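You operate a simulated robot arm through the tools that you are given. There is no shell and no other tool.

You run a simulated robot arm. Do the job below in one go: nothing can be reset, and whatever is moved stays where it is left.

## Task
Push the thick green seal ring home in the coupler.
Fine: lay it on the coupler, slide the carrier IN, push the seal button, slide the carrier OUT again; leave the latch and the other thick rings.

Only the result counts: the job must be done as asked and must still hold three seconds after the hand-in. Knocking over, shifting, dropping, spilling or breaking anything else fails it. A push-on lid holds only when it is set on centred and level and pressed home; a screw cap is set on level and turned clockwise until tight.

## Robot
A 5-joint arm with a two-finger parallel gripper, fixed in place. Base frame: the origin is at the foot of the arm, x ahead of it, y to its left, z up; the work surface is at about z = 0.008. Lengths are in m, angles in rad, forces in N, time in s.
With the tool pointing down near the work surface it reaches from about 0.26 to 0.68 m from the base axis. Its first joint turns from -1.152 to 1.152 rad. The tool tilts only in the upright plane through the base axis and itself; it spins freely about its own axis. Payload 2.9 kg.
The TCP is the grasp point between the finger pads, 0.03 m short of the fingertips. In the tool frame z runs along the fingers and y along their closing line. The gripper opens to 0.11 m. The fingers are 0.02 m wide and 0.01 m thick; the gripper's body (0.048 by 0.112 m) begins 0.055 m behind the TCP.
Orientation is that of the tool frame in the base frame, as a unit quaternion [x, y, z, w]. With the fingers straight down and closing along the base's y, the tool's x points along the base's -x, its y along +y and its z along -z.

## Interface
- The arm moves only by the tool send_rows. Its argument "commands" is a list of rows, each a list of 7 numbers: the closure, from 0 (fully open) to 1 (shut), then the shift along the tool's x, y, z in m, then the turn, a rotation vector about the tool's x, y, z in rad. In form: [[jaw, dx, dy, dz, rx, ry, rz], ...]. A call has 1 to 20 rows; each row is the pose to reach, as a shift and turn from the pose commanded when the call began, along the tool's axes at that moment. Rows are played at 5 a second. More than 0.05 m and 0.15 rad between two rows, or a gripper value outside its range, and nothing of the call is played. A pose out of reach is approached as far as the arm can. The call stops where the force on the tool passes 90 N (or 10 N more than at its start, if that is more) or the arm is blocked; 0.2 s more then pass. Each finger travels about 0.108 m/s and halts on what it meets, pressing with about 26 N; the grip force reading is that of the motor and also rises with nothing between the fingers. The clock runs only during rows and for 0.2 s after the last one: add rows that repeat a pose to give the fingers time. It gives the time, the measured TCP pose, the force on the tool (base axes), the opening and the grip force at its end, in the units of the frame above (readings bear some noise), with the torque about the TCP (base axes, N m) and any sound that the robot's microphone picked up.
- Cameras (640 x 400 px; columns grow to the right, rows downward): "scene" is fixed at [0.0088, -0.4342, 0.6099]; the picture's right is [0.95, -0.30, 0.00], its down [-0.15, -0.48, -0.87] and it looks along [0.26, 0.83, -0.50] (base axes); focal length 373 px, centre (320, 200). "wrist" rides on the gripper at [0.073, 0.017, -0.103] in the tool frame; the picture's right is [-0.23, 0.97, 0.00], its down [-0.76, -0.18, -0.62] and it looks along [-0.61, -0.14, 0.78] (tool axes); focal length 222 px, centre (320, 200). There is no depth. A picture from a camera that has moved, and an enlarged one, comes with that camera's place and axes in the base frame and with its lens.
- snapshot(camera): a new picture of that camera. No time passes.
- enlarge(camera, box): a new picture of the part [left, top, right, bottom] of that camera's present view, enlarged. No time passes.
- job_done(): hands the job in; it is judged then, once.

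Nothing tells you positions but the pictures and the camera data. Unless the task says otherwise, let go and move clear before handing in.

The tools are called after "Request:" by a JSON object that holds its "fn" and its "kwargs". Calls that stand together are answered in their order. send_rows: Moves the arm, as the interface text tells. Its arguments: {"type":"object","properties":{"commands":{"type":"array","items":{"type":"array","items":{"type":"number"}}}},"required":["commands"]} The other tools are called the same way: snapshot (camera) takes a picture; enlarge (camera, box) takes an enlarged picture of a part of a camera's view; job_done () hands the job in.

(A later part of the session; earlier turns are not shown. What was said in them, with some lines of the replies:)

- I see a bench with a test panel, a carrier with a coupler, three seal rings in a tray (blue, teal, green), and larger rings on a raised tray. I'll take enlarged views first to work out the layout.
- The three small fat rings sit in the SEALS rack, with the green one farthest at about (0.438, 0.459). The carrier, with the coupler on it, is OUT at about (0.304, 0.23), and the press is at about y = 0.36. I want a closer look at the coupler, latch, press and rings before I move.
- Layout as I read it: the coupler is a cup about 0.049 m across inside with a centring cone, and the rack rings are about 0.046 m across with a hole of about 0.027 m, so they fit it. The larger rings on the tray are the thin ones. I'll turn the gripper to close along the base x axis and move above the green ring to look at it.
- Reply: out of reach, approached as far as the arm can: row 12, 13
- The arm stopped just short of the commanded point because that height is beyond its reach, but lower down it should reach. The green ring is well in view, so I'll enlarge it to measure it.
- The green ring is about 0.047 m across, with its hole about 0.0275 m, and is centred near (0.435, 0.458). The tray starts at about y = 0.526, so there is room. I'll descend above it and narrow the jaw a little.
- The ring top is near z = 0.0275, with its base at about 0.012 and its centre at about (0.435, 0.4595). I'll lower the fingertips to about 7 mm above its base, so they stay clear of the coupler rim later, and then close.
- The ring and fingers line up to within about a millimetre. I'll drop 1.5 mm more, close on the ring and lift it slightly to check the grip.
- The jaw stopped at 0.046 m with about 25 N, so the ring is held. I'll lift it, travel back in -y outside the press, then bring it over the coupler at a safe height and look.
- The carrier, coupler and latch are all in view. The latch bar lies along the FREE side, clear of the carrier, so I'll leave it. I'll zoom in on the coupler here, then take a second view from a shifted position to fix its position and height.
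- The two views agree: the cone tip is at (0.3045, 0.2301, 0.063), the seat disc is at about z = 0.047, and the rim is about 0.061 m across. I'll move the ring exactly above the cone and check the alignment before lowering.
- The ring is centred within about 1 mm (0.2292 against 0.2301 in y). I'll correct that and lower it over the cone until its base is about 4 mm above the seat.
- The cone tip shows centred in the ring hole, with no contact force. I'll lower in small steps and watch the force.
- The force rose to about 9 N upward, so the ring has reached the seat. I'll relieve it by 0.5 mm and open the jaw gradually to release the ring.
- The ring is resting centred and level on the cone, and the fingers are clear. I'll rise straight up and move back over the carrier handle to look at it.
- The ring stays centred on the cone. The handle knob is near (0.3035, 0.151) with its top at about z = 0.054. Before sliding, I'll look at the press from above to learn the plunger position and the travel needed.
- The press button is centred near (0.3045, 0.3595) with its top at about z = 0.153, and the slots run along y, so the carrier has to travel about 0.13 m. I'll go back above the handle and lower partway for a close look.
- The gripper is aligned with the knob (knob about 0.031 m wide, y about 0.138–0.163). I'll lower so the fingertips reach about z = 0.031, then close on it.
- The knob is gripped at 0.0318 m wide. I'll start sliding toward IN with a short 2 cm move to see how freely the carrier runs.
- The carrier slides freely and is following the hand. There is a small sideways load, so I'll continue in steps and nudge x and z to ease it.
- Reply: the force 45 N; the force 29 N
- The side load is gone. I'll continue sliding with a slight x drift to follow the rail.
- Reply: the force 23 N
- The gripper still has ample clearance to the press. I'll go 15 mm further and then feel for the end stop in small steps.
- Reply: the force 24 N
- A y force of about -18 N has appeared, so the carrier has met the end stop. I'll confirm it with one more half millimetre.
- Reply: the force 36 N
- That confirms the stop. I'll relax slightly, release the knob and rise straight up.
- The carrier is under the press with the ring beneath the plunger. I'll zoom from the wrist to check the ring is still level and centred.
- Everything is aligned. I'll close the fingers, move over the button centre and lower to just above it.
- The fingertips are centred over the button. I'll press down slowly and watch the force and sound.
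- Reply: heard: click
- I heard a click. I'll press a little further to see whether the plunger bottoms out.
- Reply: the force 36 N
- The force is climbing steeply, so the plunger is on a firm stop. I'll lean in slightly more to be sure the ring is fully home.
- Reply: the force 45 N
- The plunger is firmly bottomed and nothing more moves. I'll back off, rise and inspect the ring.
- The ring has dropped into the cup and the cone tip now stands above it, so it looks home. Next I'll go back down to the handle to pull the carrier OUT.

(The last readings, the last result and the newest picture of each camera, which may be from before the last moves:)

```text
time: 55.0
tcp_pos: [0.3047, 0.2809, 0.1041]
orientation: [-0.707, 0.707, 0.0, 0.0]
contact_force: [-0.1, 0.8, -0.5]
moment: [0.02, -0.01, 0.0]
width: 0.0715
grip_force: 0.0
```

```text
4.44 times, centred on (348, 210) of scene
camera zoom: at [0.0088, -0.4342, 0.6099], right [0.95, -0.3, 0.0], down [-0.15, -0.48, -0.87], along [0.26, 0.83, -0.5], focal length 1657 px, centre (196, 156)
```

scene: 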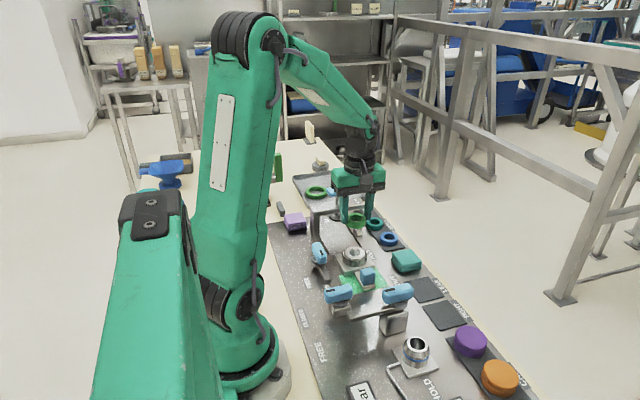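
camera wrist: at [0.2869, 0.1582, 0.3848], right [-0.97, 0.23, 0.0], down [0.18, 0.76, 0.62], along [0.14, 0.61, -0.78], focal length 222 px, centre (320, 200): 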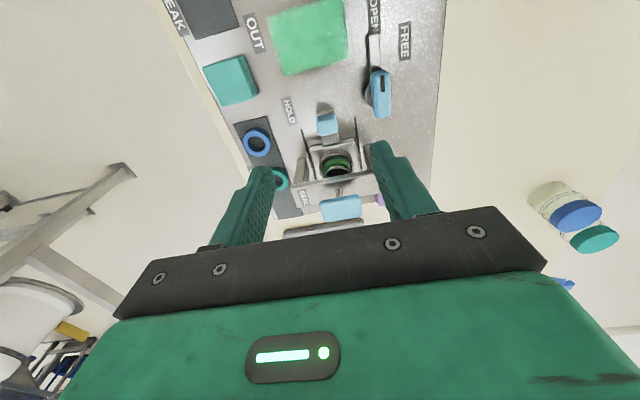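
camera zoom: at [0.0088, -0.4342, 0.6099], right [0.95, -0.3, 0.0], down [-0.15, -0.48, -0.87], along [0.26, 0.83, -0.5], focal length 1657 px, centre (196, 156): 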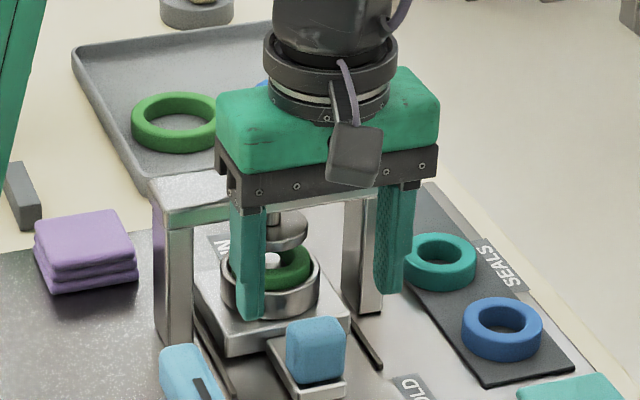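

Request:
{"fn": "send_rows", "kwargs": {"commands": [[0.35, 0, 0, 0.015, 0, 0, 0], [0.35, 0, 0, 0.03, 0, 0, 0], [0.35, 0, 0, 0.0425, 0, 0, 0], [0.35, 0, 0, 0.0425, 0, 0, 0], [0.5, 0, 0, 0.0425, 0, 0, 0], [0.6, 0, 0, 0.0425, 0, 0, 0], [0.7, 0, 0, 0.0425, 0, 0, 0], [0.85, 0, 0, 0.0425, 0, 0, 0], [0.85, 0, 0, 0.0425, 0, 0, 0], [0.85, 0, 0, 0.0425, 0, 0, 0]]}}

Request:
{"fn": "enlarge", "kwargs": {"camera": "scene", "box": [300, 175, 396, 255]}}

```text
time: 57.2
tcp_pos: [0.3051, 0.2805, 0.0621]
orientation: [-0.707, 0.707, 0.0, 0.001]
contact_force: [17.6, -2.1, -7.0]
moment: [0.19, -0.11, 0.07]
width: 0.0317
grip_force: 45.2
```

```text
5.00 times, centred on (348, 215) of scene
camera zoom: at [0.0088, -0.4342, 0.6099], right [0.95, -0.3, 0.0], down [-0.15, -0.48, -0.87], along [0.26, 0.83, -0.5], focal length 1864 px, centre (180, 125)
```

zoom: 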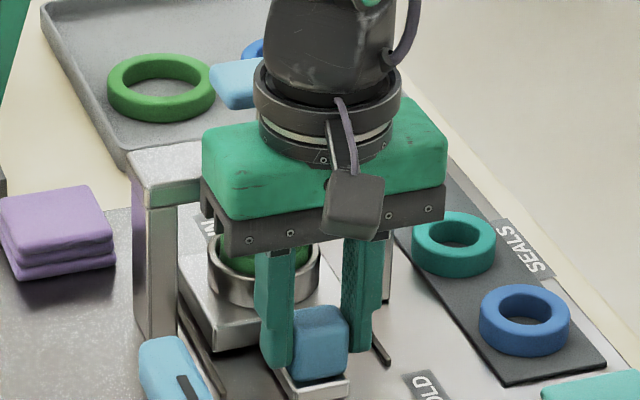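

The knob is gripped again. I'll pull the carrier toward OUT in steps.

Request:
{"fn": "send_rows", "kwargs": {"commands": [[0.85, 0, -0.0004, 0.0002, 0, 0, 0], [0.85, 0.003, -0.0005, 0.0002, 0, 0, 0], [0.85, 0.008, -0.0005, 0.0002, 0, 0, 0], [0.85, 0.014, -0.0005, 0.0002, 0, 0, 0], [0.85, 0.02, -0.0005, 0.0002, 0, 0, 0], [0.85, 0.026, -0.0005, 0.0002, 0, 0, 0], [0.85, 0.03, -0.0005, 0.0002, 0, 0, 0], [0.85, 0.03, -0.0005, 0.0002, 0, 0, 0]]}}

Request:
{"fn": "enlarge", "kwargs": {"camera": "scene", "box": [300, 185, 396, 265]}}

```text
time: 59.0
tcp_pos: [0.3056, 0.2511, 0.0618]
orientation: [-0.707, 0.707, 0.0, 0.001]
contact_force: [-0.8, 0.3, 34.3]
moment: [0.25, 0.13, 0.01]
width: 0.0318
grip_force: 45.2
```

```text
5.00 times, centred on (348, 225) of scene
camera zoom: at [0.0087, -0.4343, 0.6098], right [0.95, -0.3, 0.0], down [-0.15, -0.48, -0.87], along [0.26, 0.83, -0.5], focal length 1864 px, centre (180, 75)
```

zoom: 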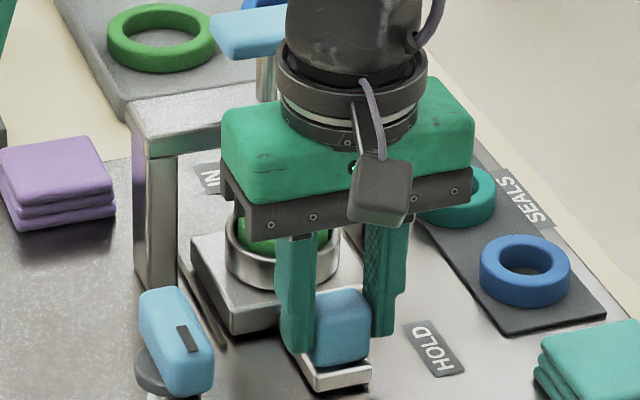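

Request:
{"fn": "send_rows", "kwargs": {"commands": [[0.85, 0, 0, -0.0006, 0, 0, 0], [0.85, 0, 0, -0.0011, 0, 0, 0], [0.85, 0.006, 0, -0.0011, 0, 0, 0], [0.85, 0.013, 0, -0.0011, 0, 0, 0], [0.85, 0.02, 0, -0.0011, 0, 0, 0], [0.85, 0.027, 0, -0.0011, 0, 0, 0], [0.85, 0.034, 0, -0.0011, 0, 0, 0], [0.85, 0.034, 0, -0.0011, 0, 0, 0]]}}

```text
time: 60.8
tcp_pos: [0.3056, 0.2147, 0.0627]
orientation: [-0.706, 0.708, 0.0, -0.001]
contact_force: [6.8, 0.2, 13.0]
moment: [0.42, -0.16, -0.04]
width: 0.0318
grip_force: 44.8
```

Request:
{"fn": "send_rows", "kwargs": {"commands": [[0.85, 0, -0.0001, -0.0004, 0, 0, 0], [0.85, 0.006, -0.0001, -0.0004, 0, 0, 0], [0.85, 0.013, -0.0001, -0.0004, 0, 0, 0], [0.85, 0.02, -0.0001, -0.0004, 0, 0, 0], [0.85, 0.027, -0.0001, -0.0004, 0, 0, 0], [0.85, 0.034, -0.0001, -0.0004, 0, 0, 0], [0.85, 0.034, -0.0001, -0.0004, 0, 0, 0]]}}

Request:
{"fn": "snapshot", "kwargs": {"camera": "wrist"}}

Request:
{"fn": "enlarge", "kwargs": {"camera": "scene", "box": [305, 205, 401, 285]}}

```text
time: 62.4
tcp_pos: [0.3051, 0.182, 0.0622]
orientation: [-0.706, 0.708, -0.001, -0.001]
contact_force: [8.3, 1.0, 8.6]
moment: [-0.34, -0.03, -0.01]
width: 0.0319
grip_force: 44.3
```

```text
taken
camera wrist: at [0.2872, 0.1096, 0.1663], right [-0.97, 0.23, 0.0], down [0.18, 0.76, 0.62], along [0.14, 0.61, -0.78], focal length 222 px, centre (320, 200)
```

wrist: 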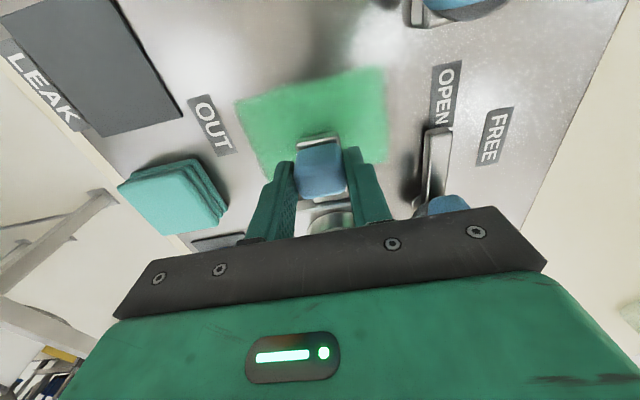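

```text
5.00 times, centred on (353, 245) of scene
camera zoom: at [0.0088, -0.4342, 0.6099], right [0.95, -0.3, 0.0], down [-0.15, -0.48, -0.87], along [0.26, 0.83, -0.5], focal length 1864 px, centre (155, -25)
```

zoom: 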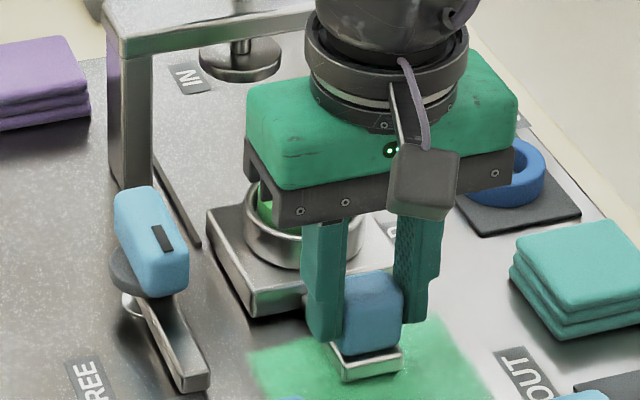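

Request:
{"fn": "send_rows", "kwargs": {"commands": [[0.85, 0, -0.0002, -0.0002, 0, 0, 0], [0.85, 0.006, -0.0002, -0.0002, 0, 0, 0], [0.85, 0.013, -0.0002, -0.0002, 0, 0, 0], [0.85, 0.02, -0.0002, -0.0002, 0, 0, 0], [0.85, 0.026, -0.0002, -0.0002, 0, 0, 0], [0.85, 0.03, -0.0002, -0.0002, 0, 0, 0], [0.85, 0.03, -0.0002, -0.0002, 0, 0, 0]]}}

Request:
{"fn": "enlarge", "kwargs": {"camera": "scene", "box": [305, 215, 401, 295]}}

```text
time: 64.0
tcp_pos: [0.3056, 0.1517, 0.0619]
orientation: [-0.706, 0.708, -0.001, 0.0]
contact_force: [13.0, -3.6, -13.7]
moment: [-0.56, -0.18, 0.26]
width: 0.0321
grip_force: 45.0
```

```text
5.00 times, centred on (353, 255) of scene
camera zoom: at [0.0089, -0.4342, 0.6099], right [0.95, -0.3, 0.0], down [-0.15, -0.48, -0.87], along [0.26, 0.83, -0.5], focal length 1864 px, centre (155, -75)
```

zoom: 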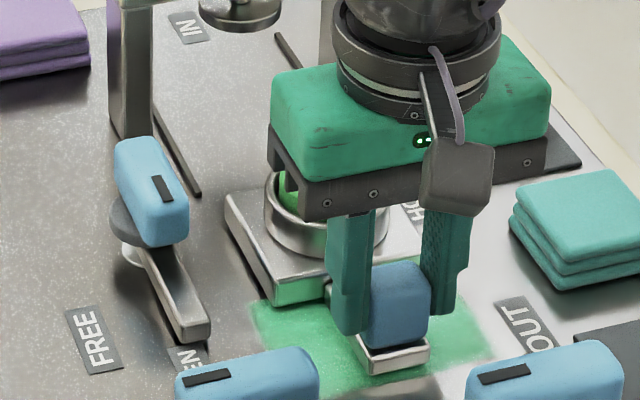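

Nearly at the original position. I'll take small final steps outward and feel for the OUT stop.

Request:
{"fn": "send_rows", "kwargs": {"commands": [[0.85, 0.001, -0.0003, 0.0003, 0, 0, 0], [0.85, 0.002, -0.0003, 0.0003, 0, 0, 0], [0.85, 0.002, -0.0003, 0.0003, 0, 0, 0]]}}

Request:
{"fn": "enlarge", "kwargs": {"camera": "wrist", "box": [220, 80, 420, 240]}}

```text
time: 64.8
tcp_pos: [0.3042, 0.1496, 0.0615]
orientation: [-0.707, 0.707, 0.0, 0.0]
contact_force: [6.0, 10.3, -19.0]
moment: [-0.27, 0.02, -0.32]
width: 0.032
grip_force: 45.2
```

```text
2.50 times, centred on (320, 160) of wrist
camera zoom: at [0.2873, 0.0778, 0.1663], right [-0.97, 0.23, 0.0], down [0.18, 0.76, 0.62], along [0.14, 0.61, -0.78], focal length 555 px, centre (320, 300)
```

zoom: 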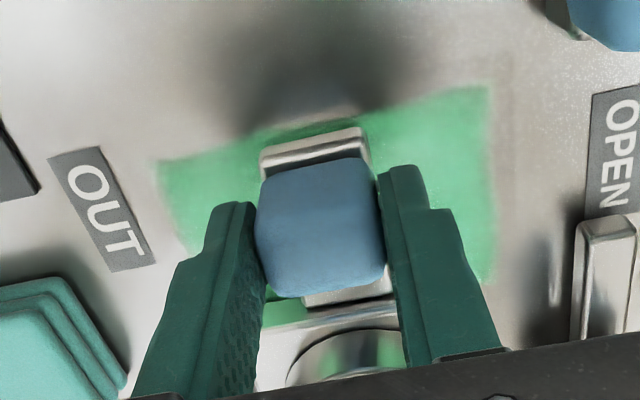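

Request:
{"fn": "send_rows", "kwargs": {"commands": [[0.85, 0.0006, 0, 0.0003, 0, 0, 0], [0.85, 0.0006, 0, 0.0003, 0, 0, 0]]}}

```text
time: 65.4
tcp_pos: [0.3054, 0.15, 0.061]
orientation: [0.708, -0.707, 0.0, 0.0]
contact_force: [-6.0, 30.6, -14.3]
moment: [0.48, 0.18, -0.21]
width: 0.032
grip_force: 44.8
```

The carrier is hard against the OUT stop at about 30 N. I'll ease off, release the knob and rise clear.

Request:
{"fn": "send_rows", "kwargs": {"commands": [[0.85, -0.0006, 0, 0.0003, 0, 0, 0], [0.85, -0.001, 0, 0.0005, 0, 0, 0], [0.7, -0.001, 0, 0.0005, 0, 0, 0], [0.6, -0.001, 0, 0.0005, 0, 0, 0], [0.5, -0.001, 0, 0.0005, 0, 0, 0], [0.4, -0.001, 0, 0.0005, 0, 0, 0], [0.4, -0.001, 0, 0.0005, 0, 0, 0], [0.4, -0.001, 0, -0.02, 0, 0, 0], [0.4, -0.001, 0, -0.05, 0, 0, 0], [0.4, -0.001, 0, -0.09, 0, 0, 0], [0.4, -0.001, 0, -0.13, 0, 0, 0], [0.4, -0.001, 0, -0.13, 0, 0, 0]]}}

Request:
{"fn": "snapshot", "kwargs": {"camera": "scene"}}

Request:
{"fn": "enlarge", "kwargs": {"camera": "scene", "box": [310, 225, 406, 305]}}

Request:
{"fn": "enlarge", "kwargs": {"camera": "wrist", "box": [240, 60, 400, 220]}}

```text
time: 68.0
tcp_pos: [0.3049, 0.1523, 0.1927]
orientation: [0.707, -0.707, -0.001, -0.001]
contact_force: [0.2, 1.0, 0.2]
moment: [-0.03, 0.01, -0.01]
width: 0.0659
grip_force: 0.0
```

```text
taken
```

scene: 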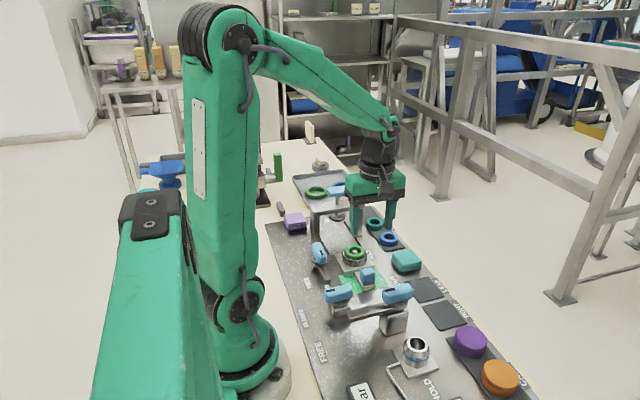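

```text
5.00 times, centred on (358, 265) of scene
camera zoom: at [0.0088, -0.4342, 0.6099], right [0.95, -0.3, 0.0], down [-0.15, -0.48, -0.87], along [0.26, 0.83, -0.5], focal length 1864 px, centre (130, -125)
```

zoom: 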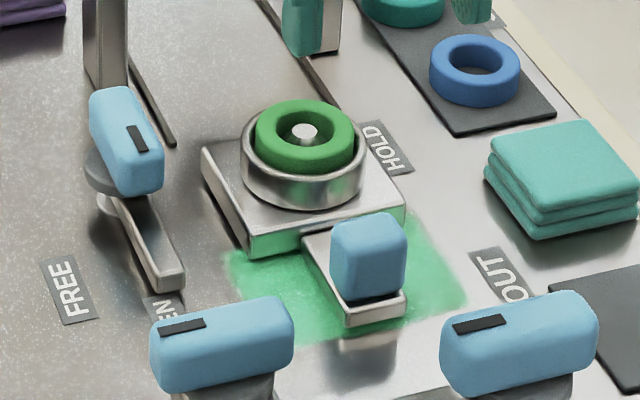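

```text
2.50 times, centred on (320, 140) of wrist
camera zoom: at [0.2867, 0.0788, 0.2963], right [-0.97, 0.23, 0.0], down [0.18, 0.76, 0.62], along [0.14, 0.61, -0.78], focal length 555 px, centre (320, 350)
```

zoom: 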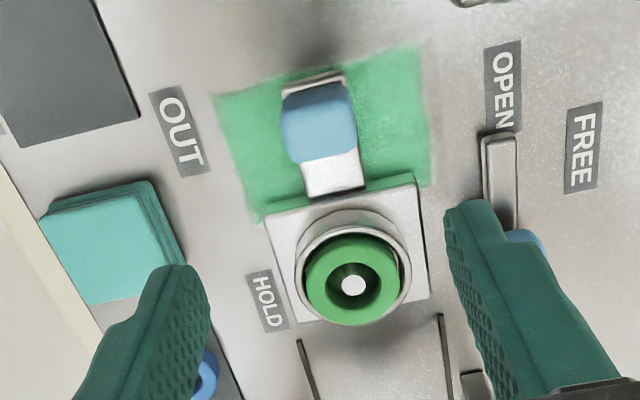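

The carrier is back at exactly the same pixels as at the start, with the ring sunk into the cup. I'll take one closer look at the ring, and check the rest of the bench for anything disturbed.

Request:
{"fn": "enlarge", "kwargs": {"camera": "scene", "box": [334, 235, 374, 270]}}

Request:
{"fn": "enlarge", "kwargs": {"camera": "wrist", "box": [300, 120, 364, 200]}}

Request:
{"fn": "enlarge", "kwargs": {"camera": "scene", "box": [270, 140, 430, 240]}}

```text
11.43 times, centred on (354, 252) of scene
camera zoom: at [0.0088, -0.4342, 0.6099], right [0.95, -0.3, 0.0], down [-0.15, -0.48, -0.87], along [0.26, 0.83, -0.5], focal length 4260 px, centre (-69, -400)
```

zoom: 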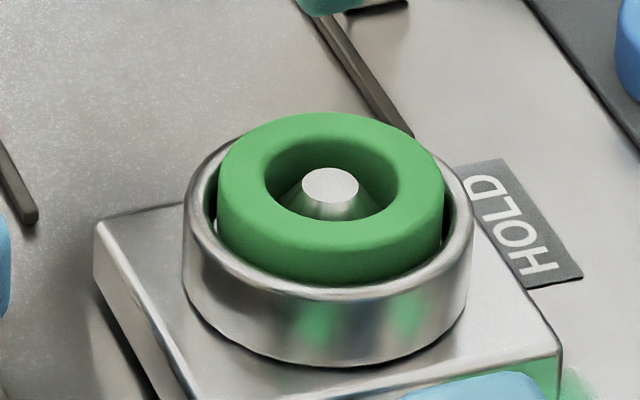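

```text
5.00 times, centred on (332, 160) of wrist
camera zoom: at [0.2867, 0.0788, 0.2963], right [-0.97, 0.23, 0.0], down [0.18, 0.76, 0.62], along [0.14, 0.61, -0.78], focal length 1111 px, centre (260, 400)
```

zoom: 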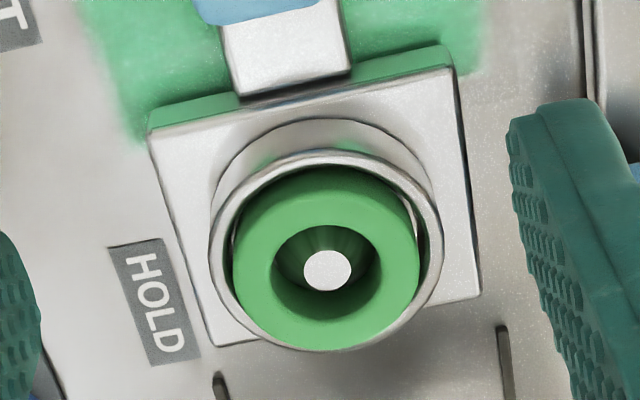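

```text
4.00 times, centred on (350, 190) of scene
camera zoom: at [0.0088, -0.4342, 0.6099], right [0.95, -0.3, 0.0], down [-0.15, -0.48, -0.87], along [0.26, 0.83, -0.5], focal length 1491 px, centre (200, 240)
```

zoom: 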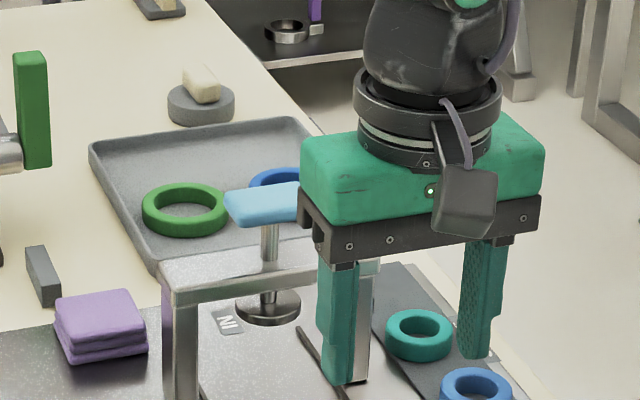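

The ring sits level, centred and sunk into the cup, with the carrier at OUT and the latch and other rings untouched. I'll rise a little further to be well clear, then hand in.

Request:
{"fn": "send_rows", "kwargs": {"commands": [[0.4, 0, 0, -0.03, 0, 0, 0], [0.4, 0, 0, -0.07, 0, 0, 0], [0.4, 0, 0, -0.1, 0, 0, 0], [0.4, 0, 0, -0.1, 0, 0, 0]]}}

Request:
{"fn": "snapshot", "kwargs": {"camera": "scene"}}

```text
time: 69.0
tcp_pos: [0.3055, 0.1504, 0.294]
orientation: [-0.707, 0.707, 0.001, 0.0]
contact_force: [-0.3, 0.1, -0.4]
moment: [0.0, 0.04, 0.01]
width: 0.0659
grip_force: 0.1
```

```text
taken
```

scene: 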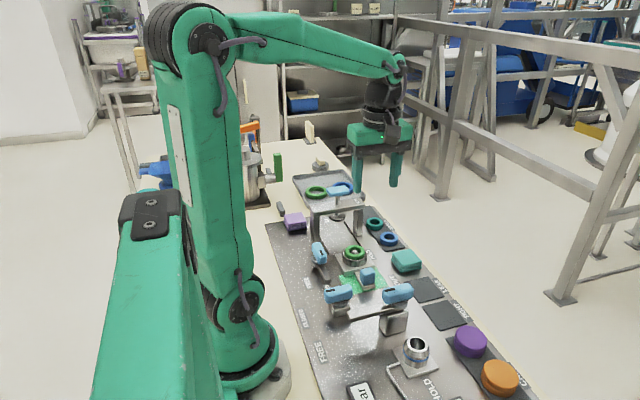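

The arm is well clear, the green ring is seated in the coupler at OUT, and everything else is where it was. I'm handing the job in.

Request:
{"fn": "job_done", "kwargs": {}}

```text
The job is handed in.
```

The thick green seal ring is pressed into the coupler, and the carrier is back at its OUT stop. I've handed the job in; the judging result hasn't come back.

- **Seating:** I laid the ring on the cone, slid the carrier to the IN stop and pushed the seal button. It clicked about 3 mm after the button first resisted. I kept pressing to a firm stop at about 43 N, and the ring now sits level and centred, lower in the cup than before.
- **Carrier:** I pulled it back until it met the OUT stop. In the pictures it is in the same place as at the start.
- **Everything else:** I didn't touch the latch or the teal and blue thick rings. The arm let go and is well clear above the bench.
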